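You operate a simulated robot arm through the tools that you are given. There is no shell and no other tool.

Carry out the task below with a simulated robot arm. There is one attempt and no reset: what you move stays moved.

Task
Put things in order on the top of the white bench. At the end: the red clip stands where the white torque driver stood; the gold brass fitting from the top of the white bench is on the silver sample plate (marked "92"); the white torque driver stands on top of the white filter; the white danger sign stands where the red clip stood; whatever was shut is shut again. Leave all else as you found it, and nothing knocked over.

The check looks at the end state, three seconds after you hand in, the way a careful person would. Anything else that was tipped, shoved, dropped, spilled or broken makes it a failure.

Robot
A 6-joint arm with a two-finger gripper, fixed in place. Base frame: the origin is on the floor under the middle of its stand, x ahead of it, y to its left, z up; the work surface is at about z = 940. Readings come in mm, degrees, newtons and seconds.
With the tool pointing down near the work surface it reaches from about 140 to 660 mm from the base axis. Its first joint turns from -66.0 to 66.0 degrees. Payload 2.45 kg.
Tool frame: the origin (TCP) lies between the finger pads and is the grasp point; the fingertips stand 30 mm ahead of it; z points along the fingers, y is the line along which they close. The gripper opens to 106 mm; its body begins 79 mm behind the TCP.
Orientation is told as [roll, pitch, yaw] about the base's x, y, z axes, in that order, counted from this pose: with the fingers straight down and closing along the base's y, the tool's x points along the base's -x, its y along +y and its z along -z.

Tools
- The arm moves only by the tool arm_command. Its argument "plan" is one flat list of numbers, 7 for each row, row after row: the shift along the tool's x, y, z in units of 40 mm (1.0 is 40 mm), then the turn, a rotation vector about the tool's x, y, z in units of 5 degrees (1.0 is 5 degrees), then the opening in per cent of the stroke, from 0 (shut) to 100 (fully open). In form: [x, y, z, rx, ry, rz, fingers, x, y, z, rx, ry, rz, fingers, ...]. A call has 1 to 20 rows; each row shifts and turns the commanded pose from where the row before left it, along the tool's axes as they then stand. A call with a number of a shift or a turn outside -1 to 1 is refused whole. Rows are played at 5 a second. More than 50 mm and 8.6 degrees between two rows, or a gripper value outside its range, and nothing of the call is played. A pose out of reach is approached as far as the arm can. The call stops where the force on the tool passes 40 N (or 10 N more than at its start, if that is more) or the arm is blocked; 0.2 s more then pass. The fingers move at their own pace (about 153 mm/s each) and stop on an object; they squeeze with about 42 N. The grip force told is the motor's: it shows also when the fingers shut on nothing. Time passes only in rows, and 0.2 s behind the last, so rows that do not move let the fingers close. It gives the time, the measured TCP pose, the force on the tool (base axes), the opening and the grip force at its end, in the units of the frame above (readings bear some noise), with the torque about the TCP (base axes, N m) and any sound that the robot's microphone picked up.
- Cameras (640 x 400 px; columns grow to the right, rows downward): "scene" is fixed at [76.5, 439.4, 1400]; the picture's right is [-0.47, -0.88, 0.00], its down [-0.53, 0.28, -0.80] and it looks along [0.71, -0.37, -0.60] (base axes); focal length 214 px, centre (320, 200). "wrist" rides on the gripper at [76, -2, -106] in the tool frame; the picture's right is [0.02, 1.00, 0.00], its down [-0.78, 0.02, -0.62] and it looks along [-0.62, 0.01, 0.78] (tool axes); focal length 247 px, centre (320, 200). There is no depth. A picture from a camera that has moved, and an enlarged one, comes with that camera's place and axes in the base frame and with its lens.
- snapshot(camera): a new picture of that camera. The clock stands still meanwhile.
- zoom(camera, box): a new picture of the part [left, top, right, bottom] of that camera's present view, enlarged. The clock stands still meanwhile.
- sign_off(): hands the job in; it is judged then, once.

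Nothing tells you positions but the pictures and the camera data. Unless the task says otherwise, let go and move clear before handing in.

The tools are called after "Emit:" as name(argument=value, ...) on one line, values as JSON. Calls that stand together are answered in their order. arm_command: Moves the arm, as the interface text tells. Its arguments: {"type":"object","properties":{"plan":{"type":"array","items":{"type":"number"}}},"required":["plan"]} The other tools are called the same way: snapshot (camera) takes a picture; zoom (camera, box) takes an enlarged picture of a part of a camera's view; sign_off () hands the job in.

At the start:

```text
clock: 0.0
eef_pos: [381.3, 44.5, 1312.5]
tool_rot: [0.0, 0.0, 0.0]
force: [-0.8, 0.3, 0.4]
wrist_torque: [0.0, -0.06, -0.02]
grip_width: 106.0
finger_force: 0.0
```

scene: 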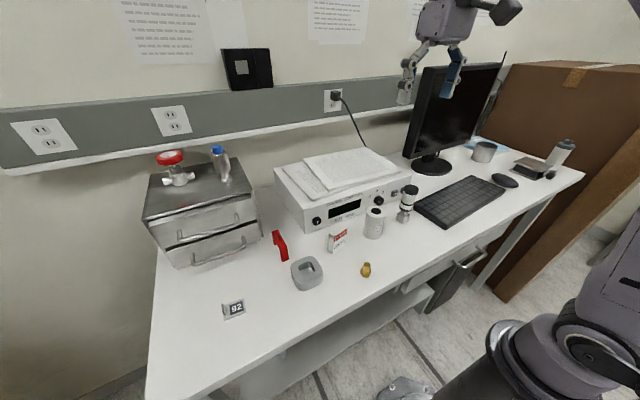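
wrist: 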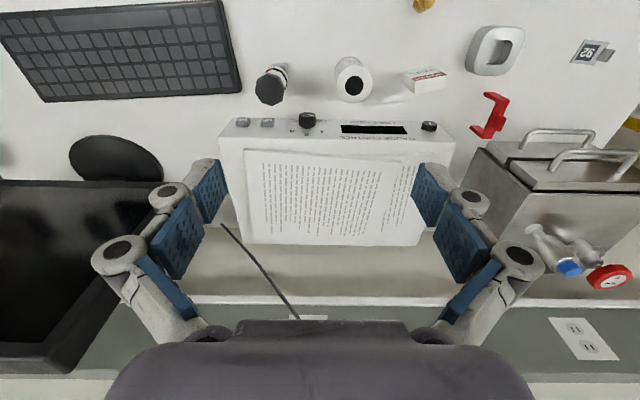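

I see a white bench with a cabinet, an instrument box with papers, a red clip, a white sign, a white cylindrical filter, a driver with a black top, a brass fitting, a grey ring-like thing and a small plate marked "92". I'll zoom in to identify and locate things first.

Emit:
zoom(camera="scene", box=[200, 170, 440, 330])

Emit:
zoom(camera="scene", box=[310, 170, 430, 250])

Emit:
zoom(camera="scene", box=[380, 120, 600, 270])

Emit:
zoom(camera="scene", box=[130, 130, 290, 280])

Emit:
zoom(camera="wrist", box=[240, 0, 640, 250])

```text
2.50 times, centred on (320, 250) of scene
camera zoom: at [76.5, 439.4, 1400.0], right [-0.47, -0.88, 0.0], down [-0.53, 0.28, -0.8], along [0.71, -0.37, -0.6], focal length 536 px, centre (320, 75)
```

zoom: 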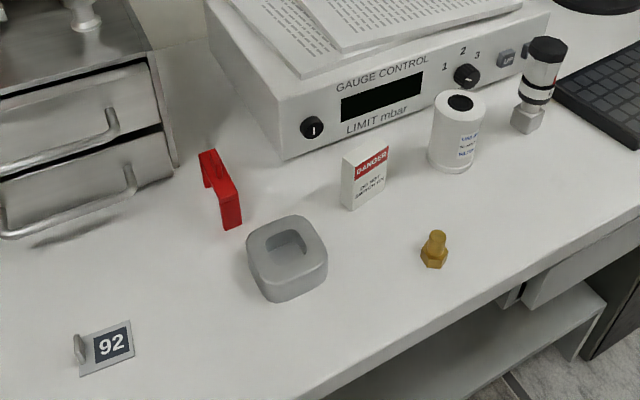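

```text
5.00 times, centred on (370, 210) of scene
camera zoom: at [76.5, 439.4, 1400.0], right [-0.47, -0.88, 0.0], down [-0.53, 0.28, -0.8], along [0.71, -0.37, -0.6], focal length 1072 px, centre (70, 150)
```

zoom: 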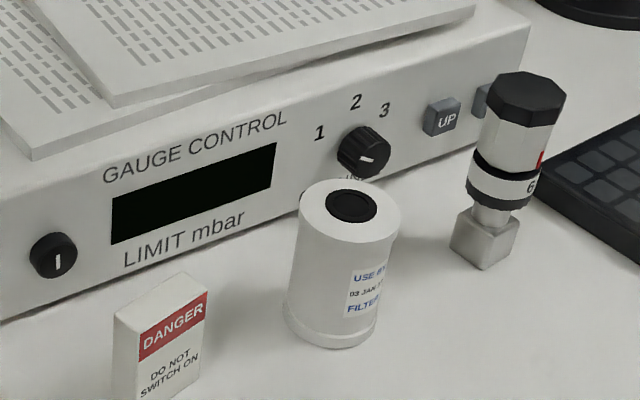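

```text
2.67 times, centred on (490, 195) of scene
camera zoom: at [76.5, 439.4, 1400.0], right [-0.47, -0.88, 0.0], down [-0.53, 0.28, -0.8], along [0.71, -0.37, -0.6], focal length 572 px, centre (-133, 213)
```

zoom: 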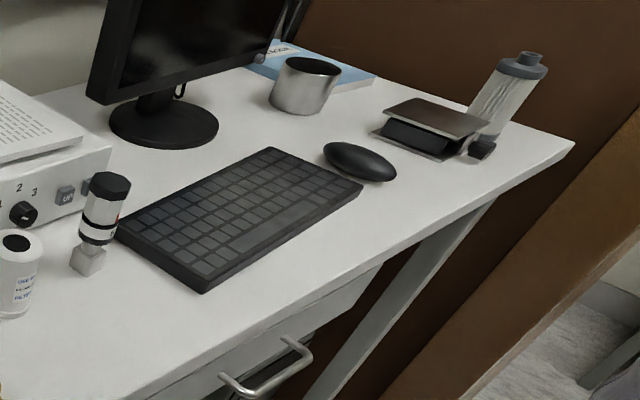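

```text
2.67 times, centred on (210, 205) of scene
camera zoom: at [76.5, 439.4, 1400.0], right [-0.47, -0.88, 0.0], down [-0.53, 0.28, -0.8], along [0.71, -0.37, -0.6], focal length 572 px, centre (613, 187)
```

zoom: 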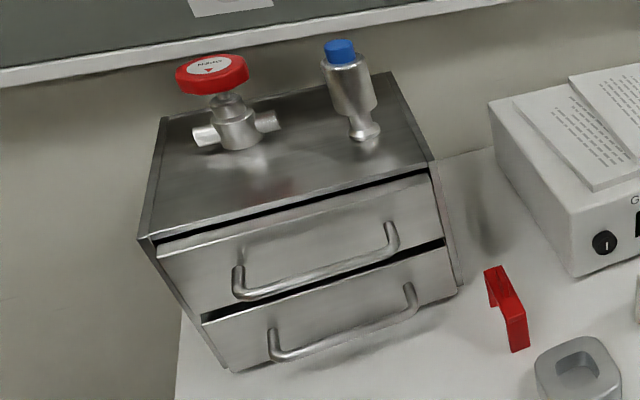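

```text
1.60 times, centred on (440, 125) of wrist
camera zoom: at [304.7, 41.9, 1419.4], right [-0.02, 1.0, 0.0], down [0.78, 0.02, 0.62], along [0.62, 0.01, -0.78], focal length 395 px, centre (128, 320)
```

zoom: 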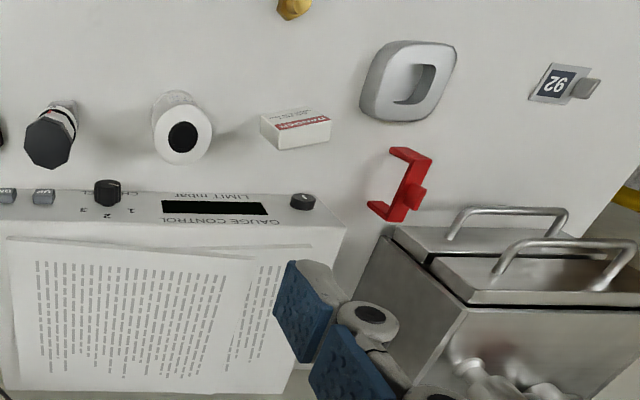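

I see the driver near (400, -25), the filter near (398, 97), and the sign, clip, brass fitting and plate toward +y. I'll move the gripper lower and back to get better close-up views before touching anything.

Emit:
arm_command(plan=[0.5, 0, 0.7, 0, 0, 0, 100, 0.5, 0, 0.7, 0, 0, 0, 100, 0.5, 0, 0.7, 0, 0, 0, 100, 0.5, 0, 0.7, 0, 0, 0, 100, 0, 0, 0, 0, 0, 0, 100])

Emit:
snapshot(camera="wrist")

```text
clock: 1.2
eef_pos: [302.1, 44.9, 1202.1]
tool_rot: [0.0, 0.0, 0.0]
force: [-1.5, -0.2, 0.4]
wrist_torque: [0.02, -0.05, -0.02]
grip_width: 106.0
finger_force: 0.0
```

```text
taken
camera wrist: at [224.7, 42.5, 1307.0], right [-0.02, 1.0, 0.0], down [0.78, 0.02, 0.62], along [0.62, 0.01, -0.78], focal length 247 px, centre (320, 200)
```

wrist: 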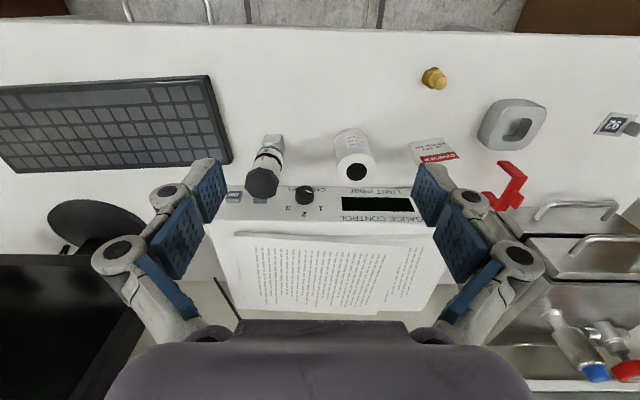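

I now see all of the small bench objects from above. I'll zoom in on the groups to measure them.

Emit:
zoom(camera="wrist", box=[230, 100, 390, 200])

Emit:
zoom(camera="wrist", box=[400, 50, 560, 150])

Emit:
zoom(camera="wrist", box=[400, 120, 560, 220])

Emit:
zoom(camera="wrist", box=[540, 80, 640, 143])

```text
4.00 times, centred on (310, 150) of wrist
camera zoom: at [224.7, 42.5, 1307.0], right [-0.02, 1.0, 0.0], down [0.78, 0.02, 0.62], along [0.62, 0.01, -0.78], focal length 988 px, centre (360, 400)
```

zoom: 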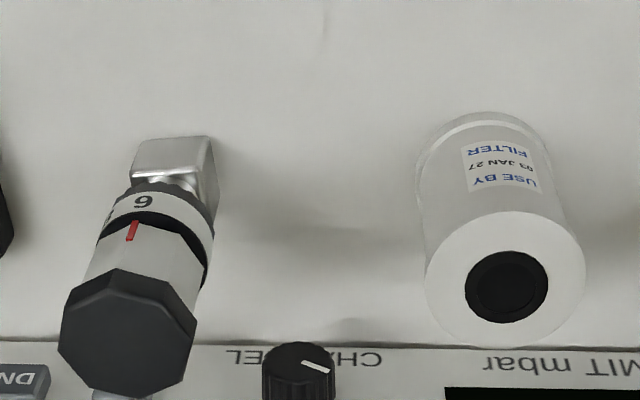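

```text
4.00 times, centred on (480, 100) of wrist
camera zoom: at [224.7, 42.5, 1307.0], right [-0.02, 1.0, 0.0], down [0.78, 0.02, 0.62], along [0.62, 0.01, -0.78], focal length 988 px, centre (-320, 600)
```

zoom: 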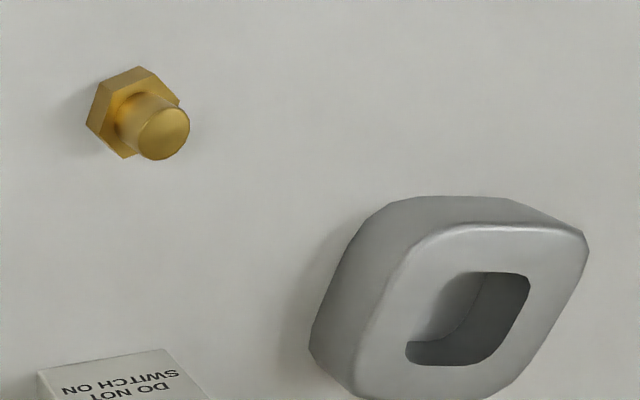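

```text
4.00 times, centred on (480, 170) of wrist
camera zoom: at [224.7, 42.5, 1307.0], right [-0.02, 1.0, 0.0], down [0.78, 0.02, 0.62], along [0.62, 0.01, -0.78], focal length 988 px, centre (-320, 320)
```

zoom: 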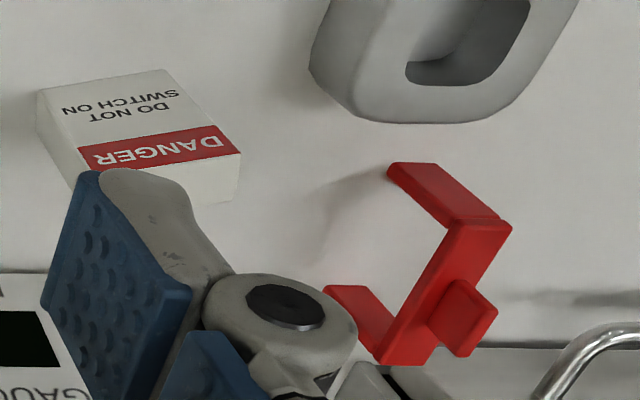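

```text
6.35 times, centred on (590, 112) of wrist
camera zoom: at [224.7, 42.5, 1307.0], right [-0.02, 1.0, 0.0], down [0.78, 0.02, 0.62], along [0.62, 0.01, -0.78], focal length 1568 px, centre (-1394, 762)
```

zoom: 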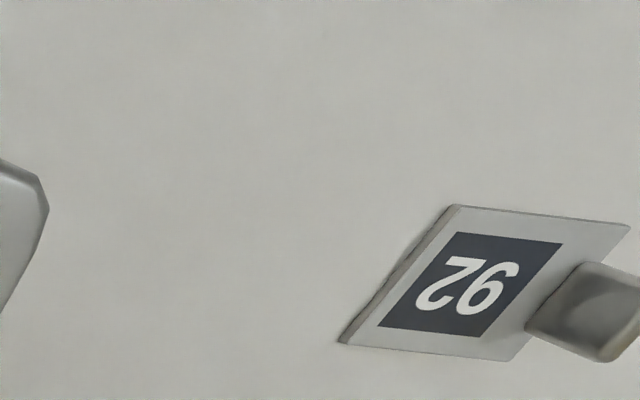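

The clip's shape is unclear, so I'll zoom in on it from the scene camera, and also on the plate and the driver.

Emit:
zoom(camera="scene", box=[256, 220, 320, 260])

Emit:
zoom(camera="scene", box=[205, 290, 269, 330])

Emit:
zoom(camera="scene", box=[340, 250, 404, 290])

Emit:
zoom(camera="scene", box=[320, 215, 384, 255])

Emit:
zoom(camera="scene", box=[370, 180, 434, 220])

```text
10.00 times, centred on (288, 240) of scene
camera zoom: at [76.4, 439.4, 1400.0], right [-0.47, -0.88, 0.0], down [-0.53, 0.28, -0.8], along [0.71, -0.37, -0.6], focal length 2145 px, centre (640, -200)
```

zoom: 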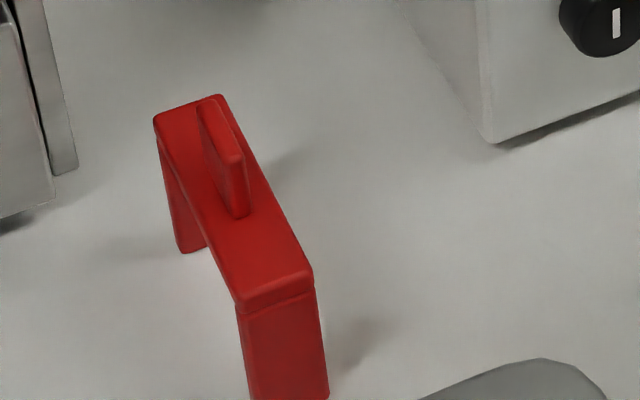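

```text
10.00 times, centred on (237, 310) of scene
camera zoom: at [76.4, 439.4, 1400.0], right [-0.47, -0.88, 0.0], down [-0.53, 0.28, -0.8], along [0.71, -0.37, -0.6], focal length 2145 px, centre (1150, -900)
```

zoom: 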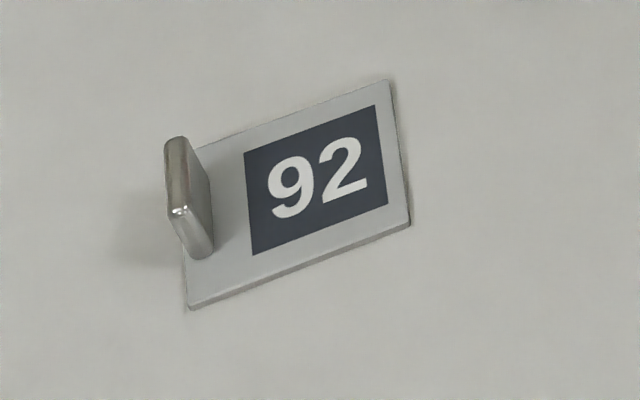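

```text
10.00 times, centred on (372, 270) of scene
camera zoom: at [76.4, 439.4, 1400.0], right [-0.47, -0.88, 0.0], down [-0.53, 0.28, -0.8], along [0.71, -0.37, -0.6], focal length 2145 px, centre (-200, -500)
```

zoom: 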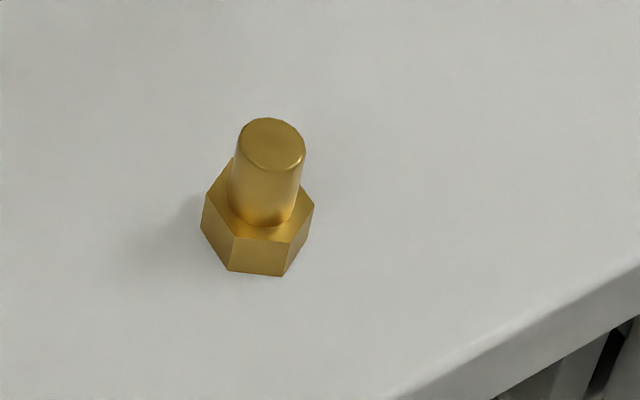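

```text
10.00 times, centred on (352, 235) of scene
camera zoom: at [76.4, 439.4, 1400.0], right [-0.47, -0.88, 0.0], down [-0.53, 0.28, -0.8], along [0.71, -0.37, -0.6], focal length 2145 px, centre (0, -150)
```

zoom: 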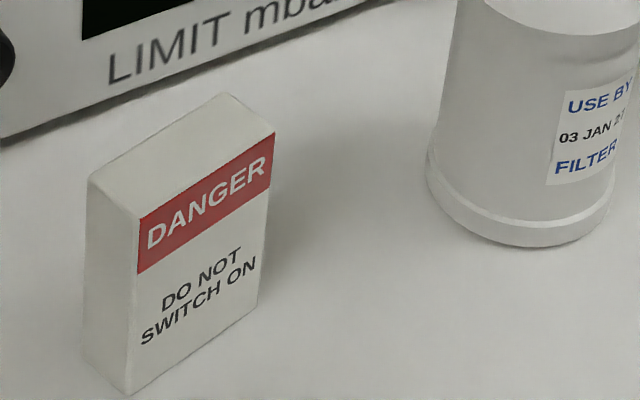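

```text
10.00 times, centred on (402, 200) of scene
camera zoom: at [76.4, 439.4, 1400.0], right [-0.47, -0.88, 0.0], down [-0.53, 0.28, -0.8], along [0.71, -0.37, -0.6], focal length 2145 px, centre (-500, 200)
```

zoom: 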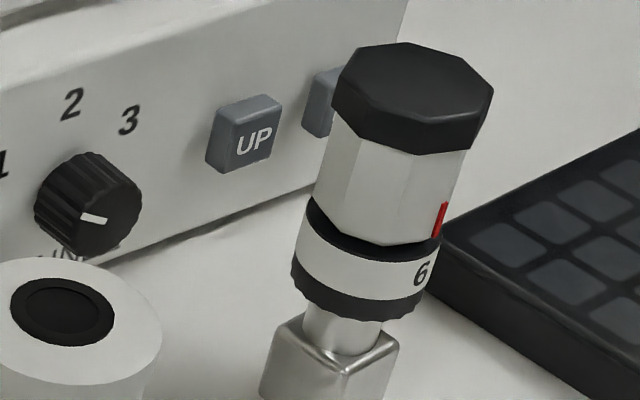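

The driver is about 110 mm tall near (402, -28), the filter is near (395, 94), the sign near (404, 220), the clip near (458, 355), the fitting near (302, 195) and the plate near (360, 495). I'll move over to the left side for closer measurements.

Emit:
arm_command(plan=[0.09, 0.85, 0.22, 0, 0, 0, 100, 0.09, 0.85, 0.22, 0, 0, 0, 100, 0.09, 0.85, 0.22, 0, 0, 0, 100, 0.09, 0.85, 0.22, 0, 0, 0, 100, 0.09, 0.85, 0.22, 0, 0, 0, 100, 0.09, 0.85, 0.22, 0, 0, 0, 100, 0, 0, 0, 0, 0, 0, 100])

Emit:
snapshot(camera="wrist")

Emit:
snapshot(camera="scene")

```text
clock: 2.8
eef_pos: [280.7, 246.7, 1148.3]
tool_rot: [0.0, 0.0, -0.1]
force: [0.1, -0.1, -0.4]
wrist_torque: [0.01, 0.05, 0.0]
grip_width: 106.0
finger_force: 0.0
```

```text
taken
camera wrist: at [204.2, 246.3, 1254.4], right [-0.02, 1.0, 0.0], down [0.78, 0.02, 0.62], along [0.62, 0.01, -0.78], focal length 247 px, centre (320, 200)
```

wrist: 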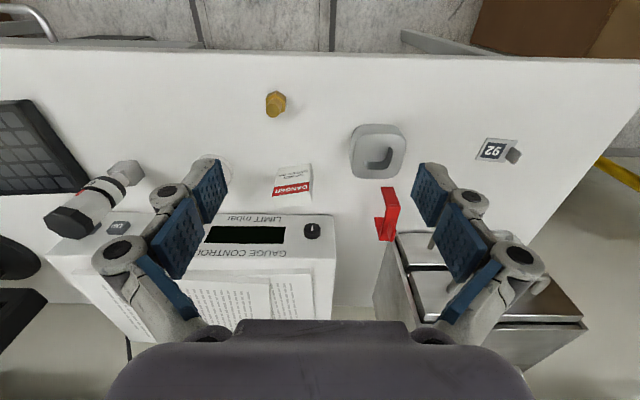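

```text
taken
```

scene: 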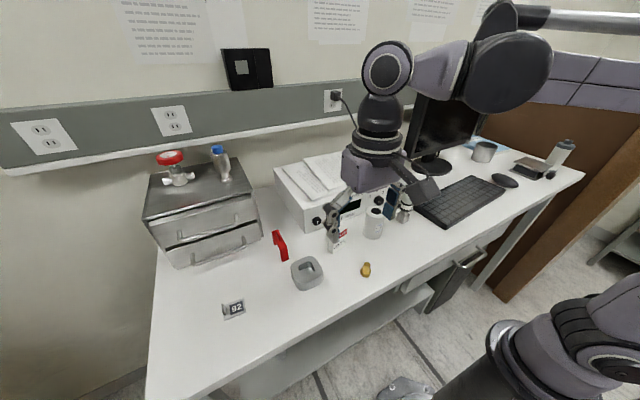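

Emit:
zoom(camera="wrist", box=[360, 170, 440, 220])

Emit:
zoom(camera="wrist", box=[250, 150, 330, 200])

Emit:
zoom(camera="wrist", box=[240, 80, 304, 120])

Emit:
zoom(camera="wrist", box=[465, 130, 529, 170])

Emit:
zoom(camera="wrist", box=[330, 120, 430, 182])

```text
8.00 times, centred on (400, 195) of wrist
camera zoom: at [204.2, 246.3, 1254.4], right [-0.02, 1.0, 0.0], down [0.78, 0.02, 0.62], along [0.62, 0.01, -0.78], focal length 1976 px, centre (-320, 240)
```

zoom: 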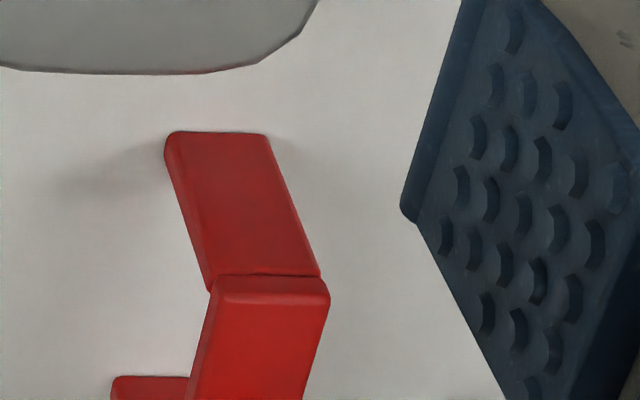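

```text
8.00 times, centred on (290, 175) of wrist
camera zoom: at [204.2, 246.3, 1254.4], right [-0.02, 1.0, 0.0], down [0.78, 0.02, 0.62], along [0.62, 0.01, -0.78], focal length 1976 px, centre (560, 400)
```

zoom: 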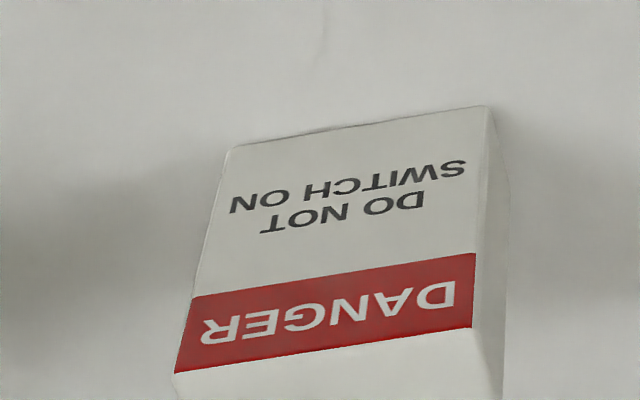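

```text
10.00 times, centred on (272, 100) of wrist
camera zoom: at [204.2, 246.3, 1254.4], right [-0.02, 1.0, 0.0], down [0.78, 0.02, 0.62], along [0.62, 0.01, -0.78], focal length 2470 px, centre (800, 1200)
```

zoom: 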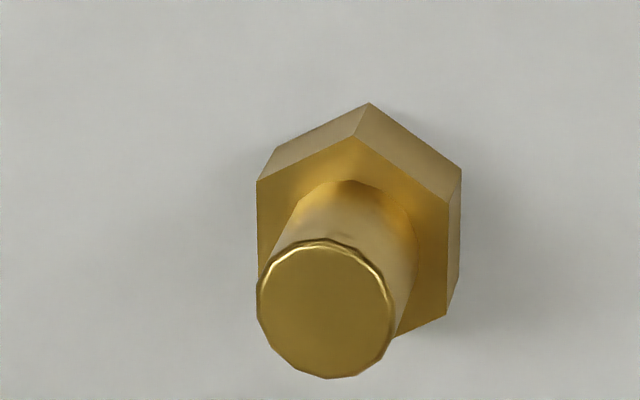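

```text
10.00 times, centred on (497, 150) of wrist
camera zoom: at [204.2, 246.3, 1254.4], right [-0.02, 1.0, 0.0], down [0.78, 0.02, 0.62], along [0.62, 0.01, -0.78], focal length 2470 px, centre (-1450, 700)
```

zoom: 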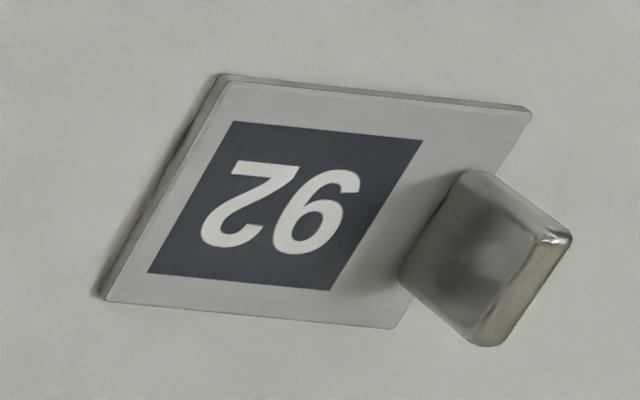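

```text
6.40 times, centred on (380, 151) of wrist
camera zoom: at [204.2, 246.3, 1254.4], right [-0.02, 1.0, 0.0], down [0.78, 0.02, 0.62], along [0.62, 0.01, -0.78], focal length 1581 px, centre (-64, 514)
```

zoom: 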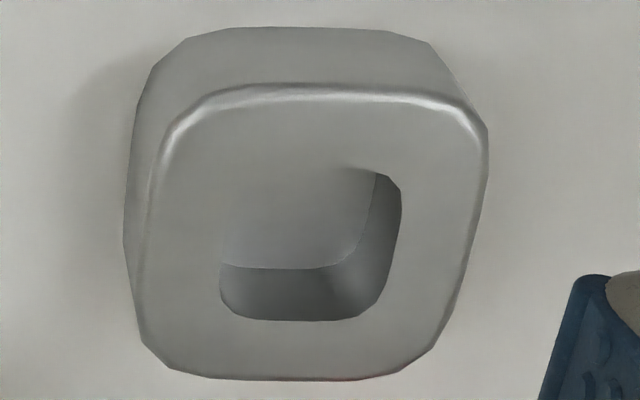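

The clip is an inverted U with a fin on top, lying along x near (463, 356). The sign is near (399, 213) with a yaw of about 11°, the fitting is at (300, 193), and the plate's label centre is near (360, 490). Next I'll view the driver and filter closely from directly in front.

Emit:
arm_command(plan=[0, -0.95, 0, 0, 0, 0, 100, 0, -0.95, 0, 0, 0, 0, 100, 0, -0.95, 0, 0, 0, 0, 100, 0, -0.95, 0, 0, 0, 0, 100, 0, -0.95, 0, 0, 0, 0, 100, 0, -0.95, 0, 0, 0, 0, 100, 0, 0, 0, 0, 0, 0, 100])

Emit:
snapshot(camera="wrist")

Emit:
zoom(camera="wrist", box=[240, 120, 368, 200])

Emit:
zoom(camera="wrist", box=[340, 120, 468, 200])

Emit:
zoom(camera="scene", box=[340, 180, 436, 240])

```text
clock: 4.4
eef_pos: [280.9, 18.5, 1147.6]
tool_rot: [0.1, 0.1, 0.0]
force: [0.2, -0.4, -1.2]
wrist_torque: [0.0, 0.02, -0.01]
grip_width: 106.0
finger_force: 0.1
```

```text
taken
camera wrist: at [203.5, 17.5, 1254.6], right [-0.02, 1.0, 0.0], down [0.78, 0.02, 0.62], along [0.62, 0.01, -0.78], focal length 247 px, centre (320, 200)
```

wrist: 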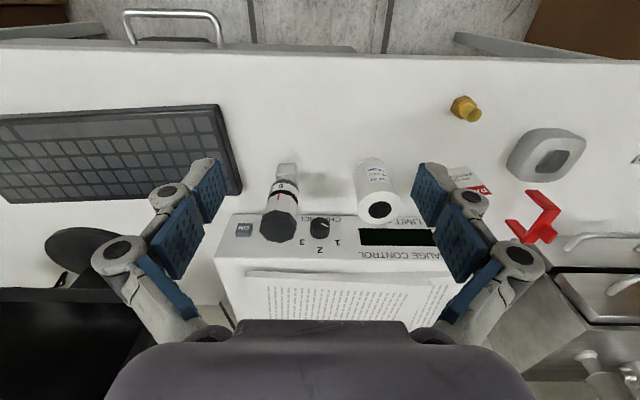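

```text
5.00 times, centred on (304, 160) of wrist
camera zoom: at [203.5, 17.5, 1254.6], right [-0.02, 1.0, 0.0], down [0.78, 0.02, 0.62], along [0.62, 0.01, -0.78], focal length 1235 px, centre (400, 400)
```

zoom: 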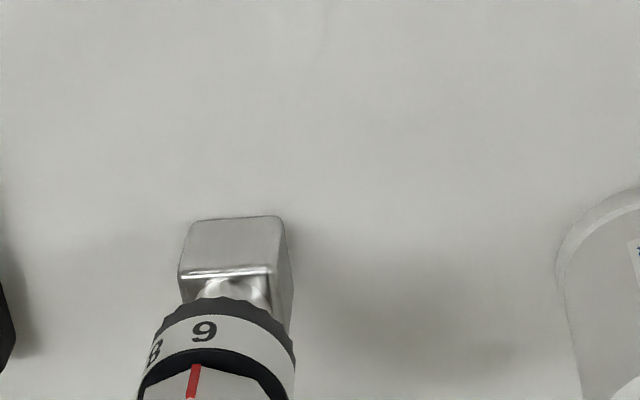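

```text
5.00 times, centred on (404, 160) of wrist
camera zoom: at [203.5, 17.5, 1254.6], right [-0.02, 1.0, 0.0], down [0.78, 0.02, 0.62], along [0.62, 0.01, -0.78], focal length 1235 px, centre (-100, 400)
```

zoom: 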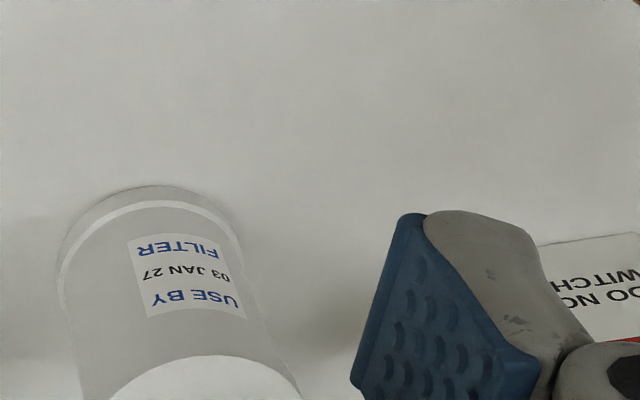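

```text
6.67 times, centred on (388, 210) of scene
camera zoom: at [76.5, 439.3, 1400.0], right [-0.47, -0.88, 0.0], down [-0.53, 0.28, -0.8], along [0.71, -0.37, -0.6], focal length 1430 px, centre (-133, 133)
```

zoom: 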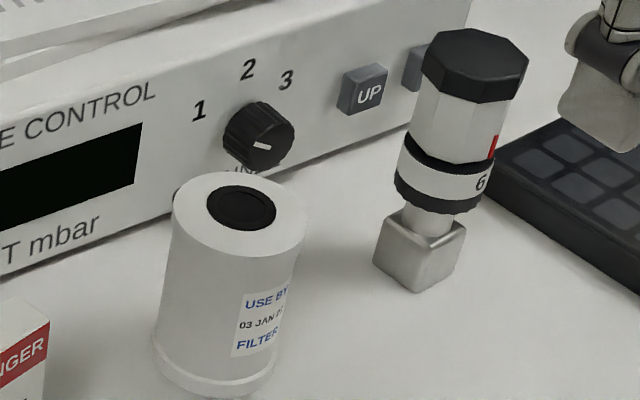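

I have the driver's cube base at about (401, -27) with a yaw near 4.6°, and the filter near (399, 95). I'll zoom in on both tops to fix the height and the octagon orientation.

Emit:
zoom(camera="wrist", box=[238, 180, 318, 230])

Emit:
zoom(camera="wrist", box=[238, 205, 318, 255])

Emit:
zoom(camera="wrist", box=[330, 180, 410, 230])

Emit:
zoom(camera="wrist", box=[490, 170, 618, 250])

```text
8.00 times, centred on (278, 205) of wrist
camera zoom: at [203.5, 17.5, 1254.6], right [-0.02, 1.0, 0.0], down [0.78, 0.02, 0.62], along [0.62, 0.01, -0.78], focal length 1976 px, centre (656, 160)
```

zoom: 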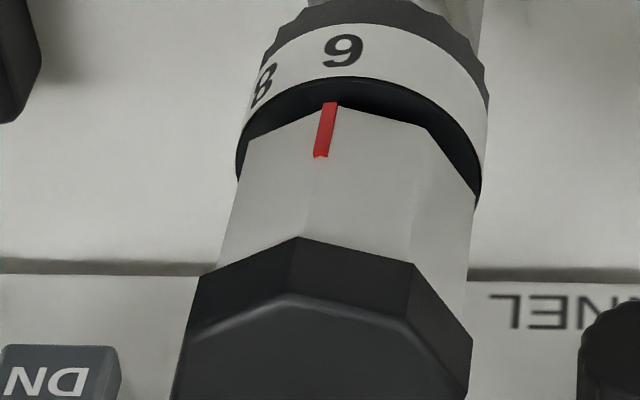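

```text
8.00 times, centred on (278, 230) of wrist
camera zoom: at [203.5, 17.5, 1254.6], right [-0.02, 1.0, 0.0], down [0.78, 0.02, 0.62], along [0.62, 0.01, -0.78], focal length 1976 px, centre (656, -40)
```

zoom: 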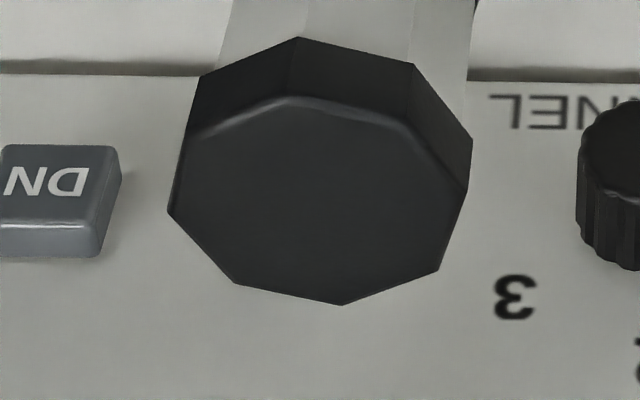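

```text
8.00 times, centred on (370, 205) of wrist
camera zoom: at [203.5, 17.5, 1254.6], right [-0.02, 1.0, 0.0], down [0.78, 0.02, 0.62], along [0.62, 0.01, -0.78], focal length 1976 px, centre (-80, 160)
```

zoom: 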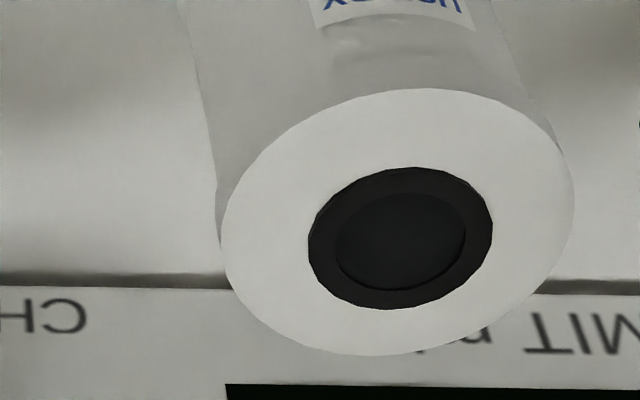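

```text
5.00 times, centred on (554, 210) of wrist
camera zoom: at [203.5, 17.5, 1254.6], right [-0.02, 1.0, 0.0], down [0.78, 0.02, 0.62], along [0.62, 0.01, -0.78], focal length 1235 px, centre (-850, 150)
```

zoom: 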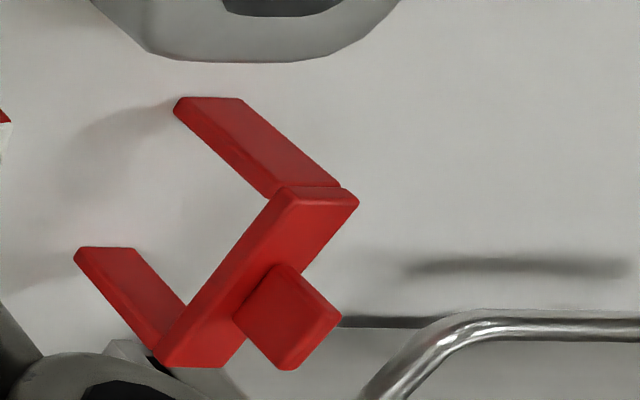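

The driver's cap centre is at about (399.5, -26), its top is near z = 1063, and the octagon's flats sit at a yaw of about -17.5°. I'll move above it, turn the gripper to match, and check the alignment.

Emit:
arm_command(plan=[-0.741, -0.278, 0, 0, 0, 0, 100, -0.741, -0.278, 0, 0, 0, 0, 100, -0.741, -0.278, 0, 0, 0, 0, 100, -0.741, -0.278, 0, 0, 0, 0, 100, 0, 0, 0, 0, 0, 0.875, 100, 0, 0, 0, 0, 0, 0.875, 100, 0, 0, 0, 0, 0, 0.875, 100, 0, 0, 0, 0, 0, 0.875, 100, 0, 0, 0, 0, 0, 0, 100])

Emit:
snapshot(camera="wrist")

Emit:
snapshot(camera="scene")

```text
clock: 6.4
eef_pos: [398.6, -25.1, 1147.9]
tool_rot: [0.0, -0.1, -17.6]
force: [0.1, 0.3, -0.2]
wrist_torque: [-0.01, 0.0, -0.01]
grip_width: 105.9
finger_force: 0.1
```

```text
taken
camera wrist: at [324.5, -3.4, 1254.5], right [0.28, 0.96, 0.0], down [0.75, -0.22, 0.62], along [0.6, -0.18, -0.78], focal length 247 px, centre (320, 200)
```

wrist: 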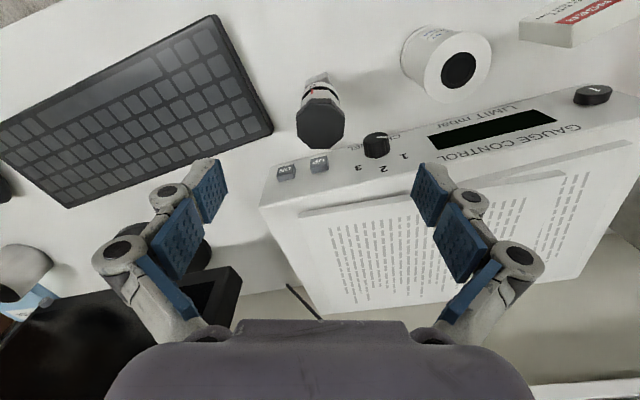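

```text
taken
```

scene: 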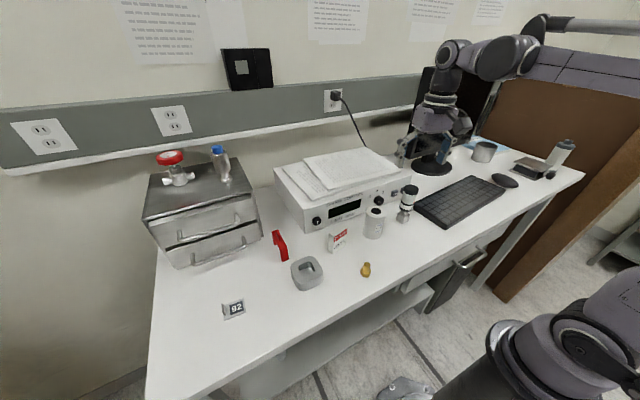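

Emit:
zoom(camera="wrist", box=[280, 70, 376, 130])

Emit:
zoom(camera="wrist", box=[280, 95, 376, 155])

```text
6.67 times, centred on (328, 100) of wrist
camera zoom: at [324.5, -3.4, 1254.5], right [0.28, 0.96, 0.0], down [0.75, -0.22, 0.62], along [0.6, -0.18, -0.78], focal length 1646 px, centre (267, 867)
```

zoom: 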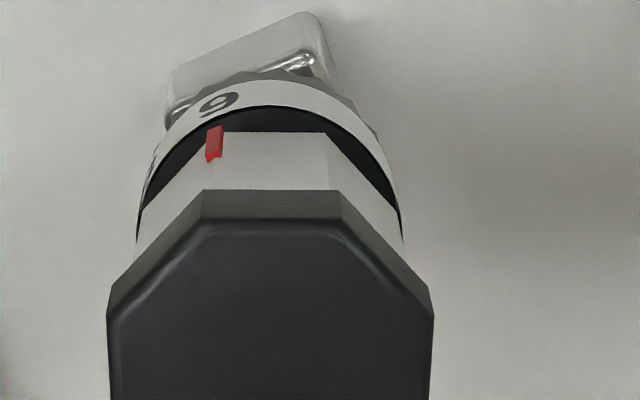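

```text
6.67 times, centred on (328, 125) of wrist
camera zoom: at [324.5, -3.4, 1254.5], right [0.28, 0.96, 0.0], down [0.75, -0.22, 0.62], along [0.6, -0.18, -0.78], focal length 1646 px, centre (267, 700)
```

zoom: 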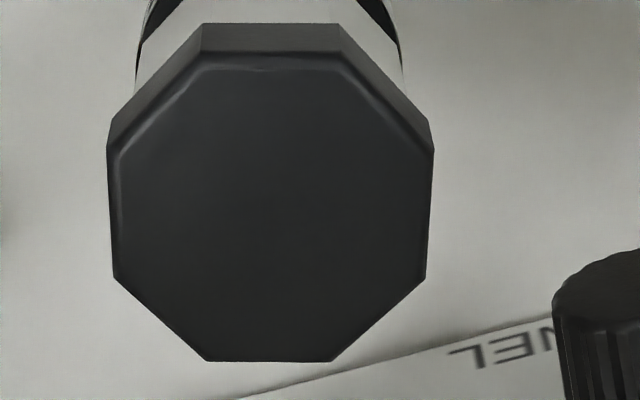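

The gripper is aligned to the octagon within about 1 mm, so I'll descend to z ≈ 1047 and close on the driver's cap.

Emit:
arm_command(plan=[0, 0, 0.63, 0, 0, 0, 70, 0, 0, 0.63, 0, 0, 0, 70, 0, 0, 0.63, 0, 0, 0, 70, 0, 0, 0.63, 0, 0, 0, 70, 0, 0, 0, 0, 0, 0, 70])

Emit:
snapshot(camera="wrist")

Emit:
zoom(camera="scene", box=[340, 120, 500, 220])

```text
clock: 7.6
eef_pos: [399.3, -25.0, 1047.7]
tool_rot: [-0.1, 0.0, -17.4]
force: [0.3, 0.6, 0.0]
wrist_torque: [0.01, 0.02, 0.02]
grip_width: 74.2
finger_force: 0.0
```

```text
taken
camera wrist: at [324.6, -2.4, 1154.2], right [0.28, 0.96, 0.0], down [0.75, -0.22, 0.62], along [0.6, -0.17, -0.78], focal length 247 px, centre (320, 200)
```

wrist: 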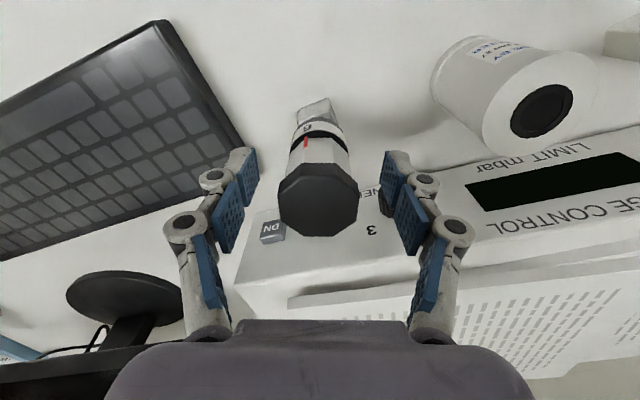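

```text
4.00 times, centred on (420, 170) of scene
camera zoom: at [76.5, 439.4, 1400.0], right [-0.47, -0.88, 0.0], down [-0.53, 0.28, -0.8], along [0.71, -0.37, -0.6], focal length 858 px, centre (-80, 320)
```

zoom: 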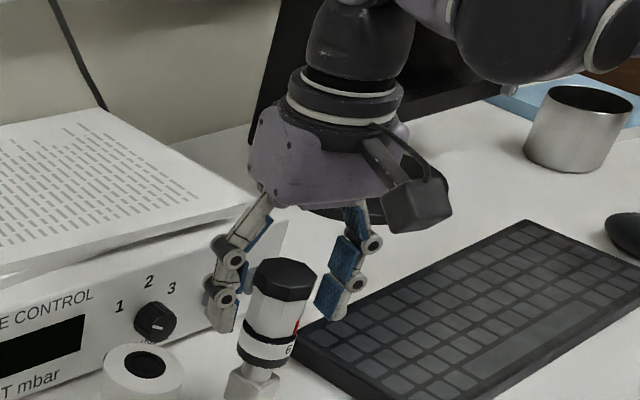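

The fingers straddle the cap, so I'll close on it now.

Emit:
arm_command(plan=[0, 0, 0, 0, 0, 0, 30, 0, 0, 0, 0, 0, 0, 0, 0, 0, 0, 0, 0, 0, 0, 0, 0, 0, 0, 0, 0, 0])

Emit:
snapshot(camera="wrist")

```text
clock: 8.6
eef_pos: [399.3, -24.2, 1048.5]
tool_rot: [0.0, 0.0, -17.6]
force: [-0.2, -2.1, 11.2]
wrist_torque: [0.02, 0.0, -0.02]
grip_width: 38.7
finger_force: 41.6
```

```text
taken
camera wrist: at [324.5, -2.6, 1154.7], right [0.28, 0.96, 0.0], down [0.75, -0.22, 0.62], along [0.6, -0.17, -0.78], focal length 247 px, centre (320, 200)
```

wrist: 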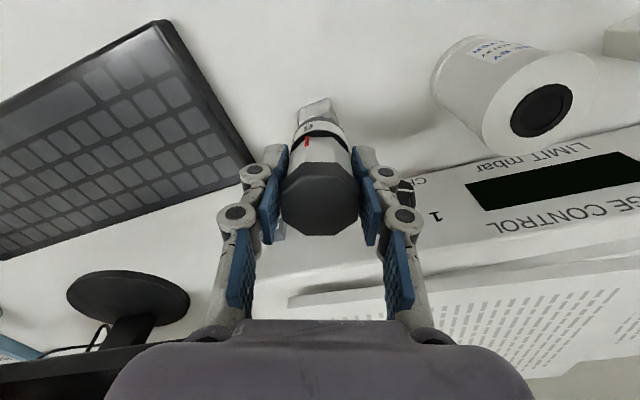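

Grip width is 38.7 mm, matching the cap flats. I'll lift the driver straight up about 130 mm and check it.

Emit:
arm_command(plan=[0, 0, -0.3, 0, 0, 0, 0, 0, 0, -0.6, 0, 0, 0, 0, 0, 0, -0.6, 0, 0, 0, 0, 0, 0, -0.6, 0, 0, 0, 0, 0, 0, -0.6, 0, 0, 0, 0, 0, 0, -0.55, 0, 0, 0, 0, 0, 0, 0, 0, 0, 0, 0])

Emit:
snapshot(camera="wrist")

Emit:
zoom(camera="scene", box=[340, 100, 500, 240])

```text
clock: 10.2
eef_pos: [397.3, -24.2, 1178.0]
tool_rot: [0.1, 0.0, -17.5]
force: [0.1, 0.1, -2.2]
wrist_torque: [0.03, 0.0, 0.05]
grip_width: 38.8
finger_force: 41.9
```

```text
taken
camera wrist: at [324.1, -2.8, 1284.7], right [0.28, 0.96, 0.0], down [0.75, -0.22, 0.62], along [0.6, -0.17, -0.78], focal length 247 px, centre (320, 200)
```

wrist: 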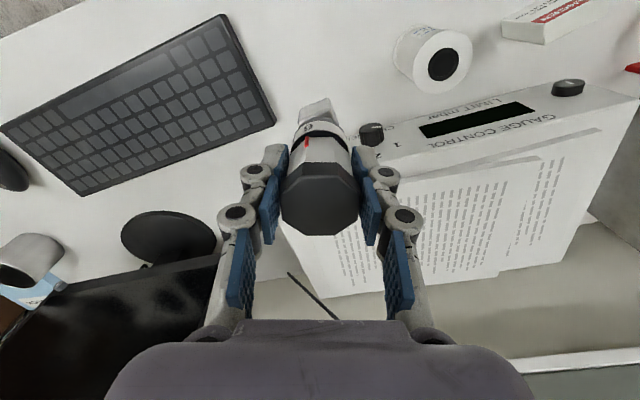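

```text
2.86 times, centred on (420, 170) of scene
camera zoom: at [76.5, 439.4, 1400.0], right [-0.47, -0.88, 0.0], down [-0.53, 0.28, -0.8], along [0.71, -0.37, -0.6], focal length 613 px, centre (34, 286)
```

zoom: 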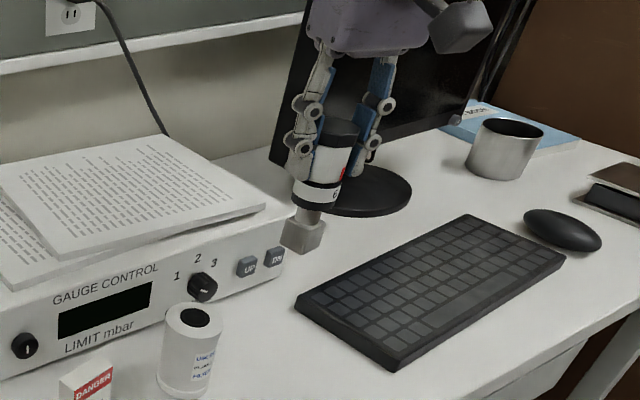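

The driver is held upright. I'll zoom in on the cube to find its offset from the TCP before placing it.

Emit:
zoom(camera="wrist", box=[275, 80, 355, 130])

Emit:
zoom(camera="wrist", box=[380, 10, 476, 90])

```text
8.00 times, centred on (315, 105) of wrist
camera zoom: at [324.1, -2.8, 1284.7], right [0.28, 0.96, 0.0], down [0.75, -0.22, 0.62], along [0.6, -0.17, -0.78], focal length 1976 px, centre (360, 960)
```

zoom: 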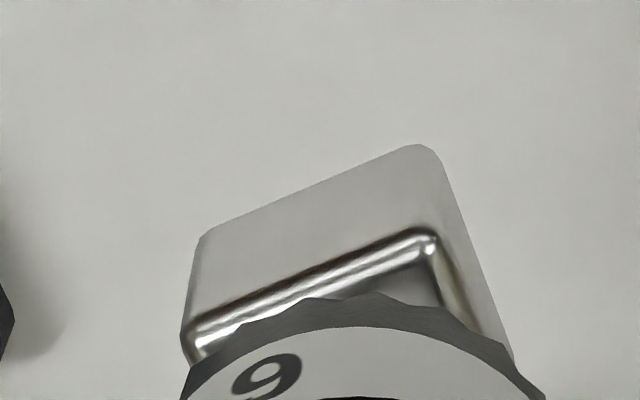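

```text
5.00 times, centred on (428, 50) of wrist
camera zoom: at [324.1, -2.8, 1284.7], right [0.28, 0.96, 0.0], down [0.75, -0.22, 0.62], along [0.6, -0.17, -0.78], focal length 1235 px, centre (-220, 950)
```

zoom: 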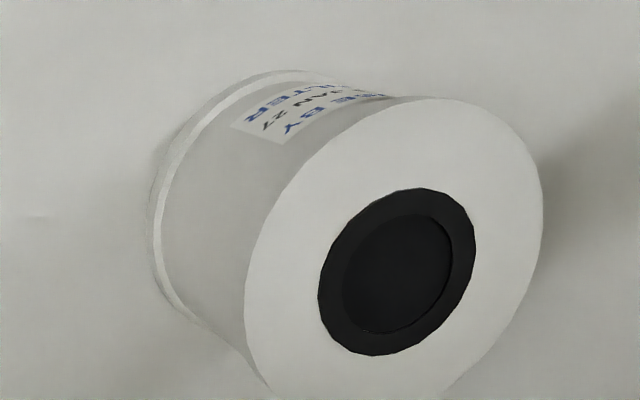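

The cube base is centred about 2 mm ahead of the TCP. I'll move over to the filter at this height and check the alignment before lowering.

Emit:
arm_command(plan=[0.2335, 0.71, 0, 0, 0, 0, 0, 0.2335, 0.71, 0, 0, 0, 0, 0, 0.2335, 0.71, 0, 0, 0, 0, 0, 0.2335, 0.71, 0, 0, 0, 0, 0, 0, 0, 0, 0, 0, 0, 0])

Emit:
snapshot(camera="wrist")

Emit:
zoom(camera="wrist", box=[265, 60, 361, 120])

Emit:
zoom(camera="scene", box=[330, 120, 458, 240])

```text
clock: 11.4
eef_pos: [396.1, 94.9, 1176.8]
tool_rot: [-0.1, 0.0, -17.5]
force: [0.0, 0.0, -2.5]
wrist_torque: [0.01, -0.01, 0.0]
grip_width: 38.9
finger_force: 41.8
```

```text
taken
camera wrist: at [323.0, 116.5, 1283.7], right [0.28, 0.96, 0.0], down [0.75, -0.22, 0.62], along [0.6, -0.17, -0.78], focal length 247 px, centre (320, 200)
```

wrist: 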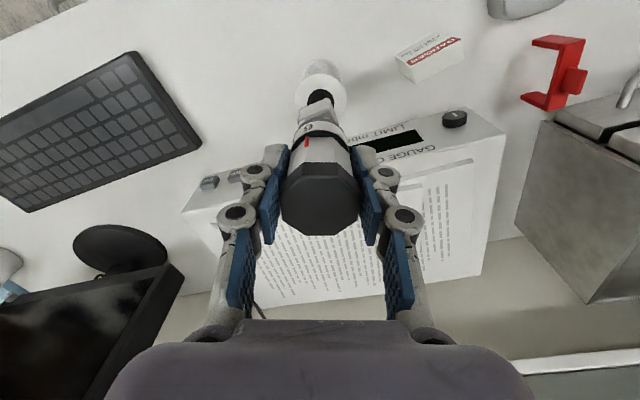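

```text
6.67 times, centred on (313, 90) of wrist
camera zoom: at [323.0, 116.5, 1283.7], right [0.28, 0.96, 0.0], down [0.75, -0.22, 0.62], along [0.6, -0.17, -0.78], focal length 1646 px, centre (367, 933)
```

zoom: 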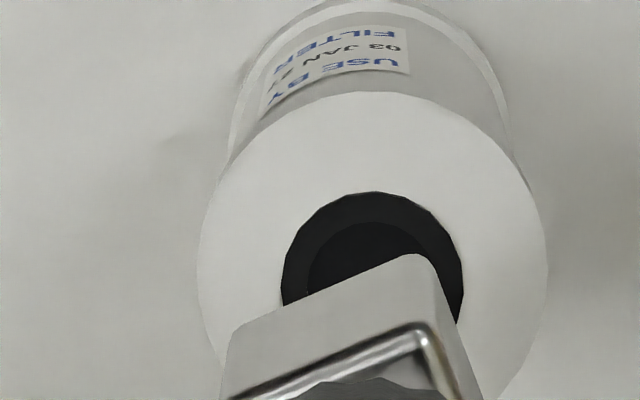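

```text
3.33 times, centred on (394, 180) of scene
camera zoom: at [76.5, 439.4, 1400.0], right [-0.47, -0.88, 0.0], down [-0.53, 0.28, -0.8], along [0.71, -0.37, -0.6], focal length 715 px, centre (73, 267)
```

zoom: 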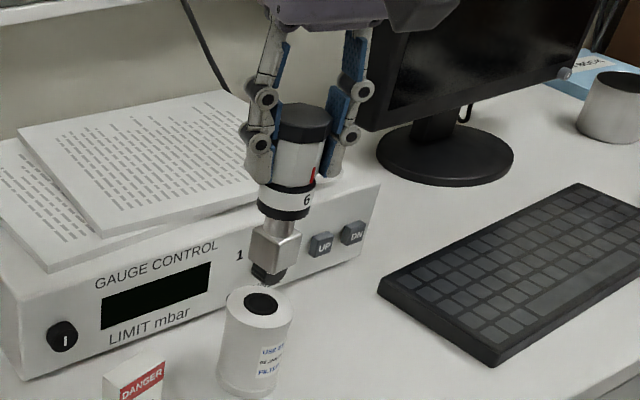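

The driver is centred over the filter to about 1–2 mm. I'll lower most of the way, then feel for contact in small steps.

Emit:
arm_command(plan=[0, 0, 0.3, 0, 0, 0, 0, 0, 0, 0.3, 0, 0, 0, 0, 0, 0, 0.25, 0, 0, 0, 0, 0, 0, 0, 0, 0, 0, 0])

Emit:
zoom(camera="wrist", box=[265, 60, 361, 120])

Emit:
zoom(camera="scene", box=[340, 170, 436, 230])

```text
clock: 12.4
eef_pos: [398.2, 95.1, 1143.4]
tool_rot: [0.0, 0.0, -17.6]
force: [0.4, -1.3, -2.4]
wrist_torque: [0.02, 0.0, 0.01]
grip_width: 38.9
finger_force: 41.7
```

```text
6.67 times, centred on (313, 90) of wrist
camera zoom: at [323.4, 116.4, 1249.6], right [0.28, 0.96, 0.0], down [0.75, -0.22, 0.62], along [0.6, -0.17, -0.78], focal length 1646 px, centre (367, 933)
```

zoom: 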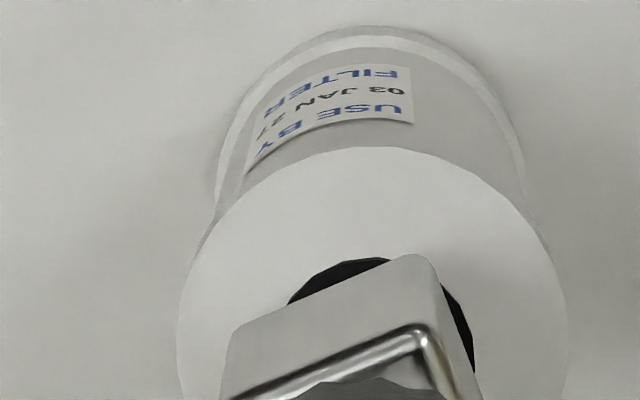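

```text
6.67 times, centred on (388, 200) of scene
camera zoom: at [76.5, 439.4, 1400.0], right [-0.47, -0.88, 0.0], down [-0.53, 0.28, -0.8], along [0.71, -0.37, -0.6], focal length 1430 px, centre (-133, 200)
```

zoom: 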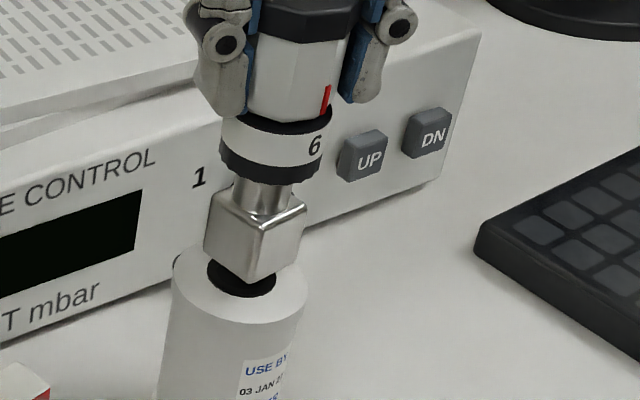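

Emit:
arm_command(plan=[0, 0, 0.08, 0, 0, 0, 0, 0, 0, 0.06, 0, 0, 0, 0, 0, 0, 0.04, 0, 0, 0, 0, 0, 0, 0, 0, 0, 0, 0])

Emit:
zoom(camera="scene", box=[350, 190, 414, 230])

```text
clock: 13.4
eef_pos: [396.7, 95.0, 1136.6]
tool_rot: [0.0, 0.1, -17.5]
force: [0.5, -0.8, -3.7]
wrist_torque: [-0.01, -0.01, -0.04]
grip_width: 39.0
finger_force: 42.1
```

```text
10.00 times, centred on (382, 210) of scene
camera zoom: at [76.5, 439.4, 1400.0], right [-0.47, -0.88, 0.0], down [-0.53, 0.28, -0.8], along [0.71, -0.37, -0.6], focal length 2145 px, centre (-300, 100)
```

zoom: 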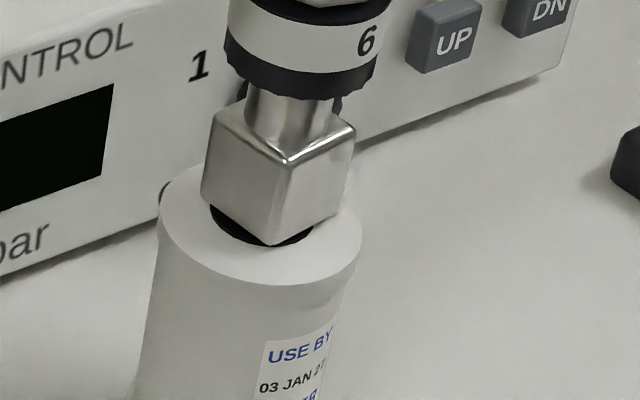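

Emit:
arm_command(plan=[0, 0, 0.025, 0, 0, 0, 0, 0, 0, 0.025, 0, 0, 0, 0, 0, 0, 0, 0, 0, 0, 0])

Emit:
zoom(camera="scene", box=[350, 190, 414, 230])

```text
clock: 14.2
eef_pos: [398.4, 95.4, 1134.0]
tool_rot: [0.0, 0.0, -17.5]
force: [-0.1, 0.4, -2.2]
wrist_torque: [0.0, 0.01, 0.0]
grip_width: 39.1
finger_force: 41.7
```

```text
10.00 times, centred on (382, 210) of scene
camera zoom: at [76.5, 439.4, 1400.0], right [-0.47, -0.88, 0.0], down [-0.53, 0.28, -0.8], along [0.71, -0.37, -0.6], focal length 2145 px, centre (-300, 100)
```

zoom: 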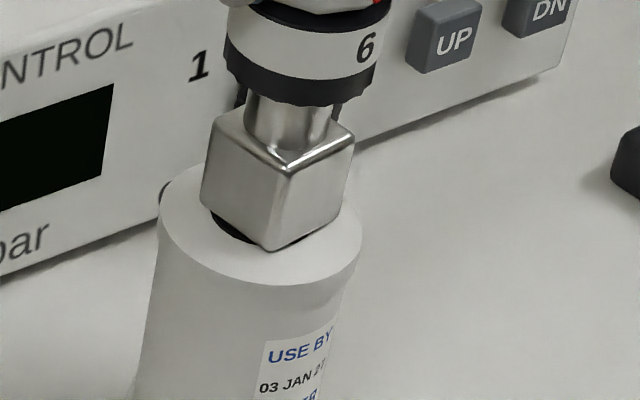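

Emit:
arm_command(plan=[0, 0, 0.025, 0, 0, 0, 0, 0, 0, 0.025, 0, 0, 0, 0, 0, 0, 0.025, 0, 0, 0, 0, 0, 0, 0, 0, 0, 0, 0])

Emit:
zoom(camera="scene", box=[350, 190, 414, 230])

```text
clock: 15.2
eef_pos: [397.1, 93.3, 1133.0]
tool_rot: [0.0, 0.1, -17.6]
force: [1.3, 0.0, 38.9]
wrist_torque: [0.02, -0.12, -0.07]
grip_width: 39.4
finger_force: 42.5
```

```text
10.00 times, centred on (382, 210) of scene
camera zoom: at [76.0, 439.2, 1400.1], right [-0.47, -0.88, 0.0], down [-0.53, 0.28, -0.8], along [0.71, -0.37, -0.6], focal length 2145 px, centre (-300, 100)
```

zoom: 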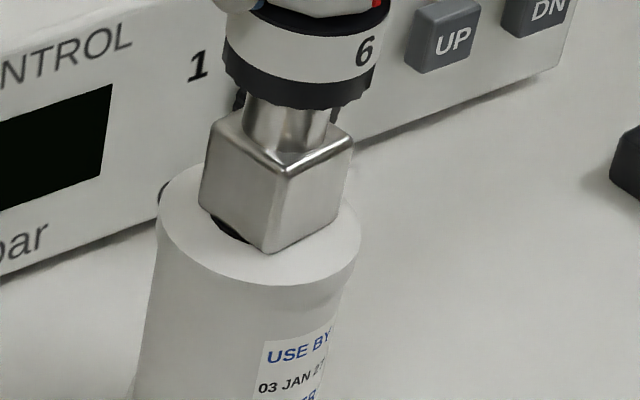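

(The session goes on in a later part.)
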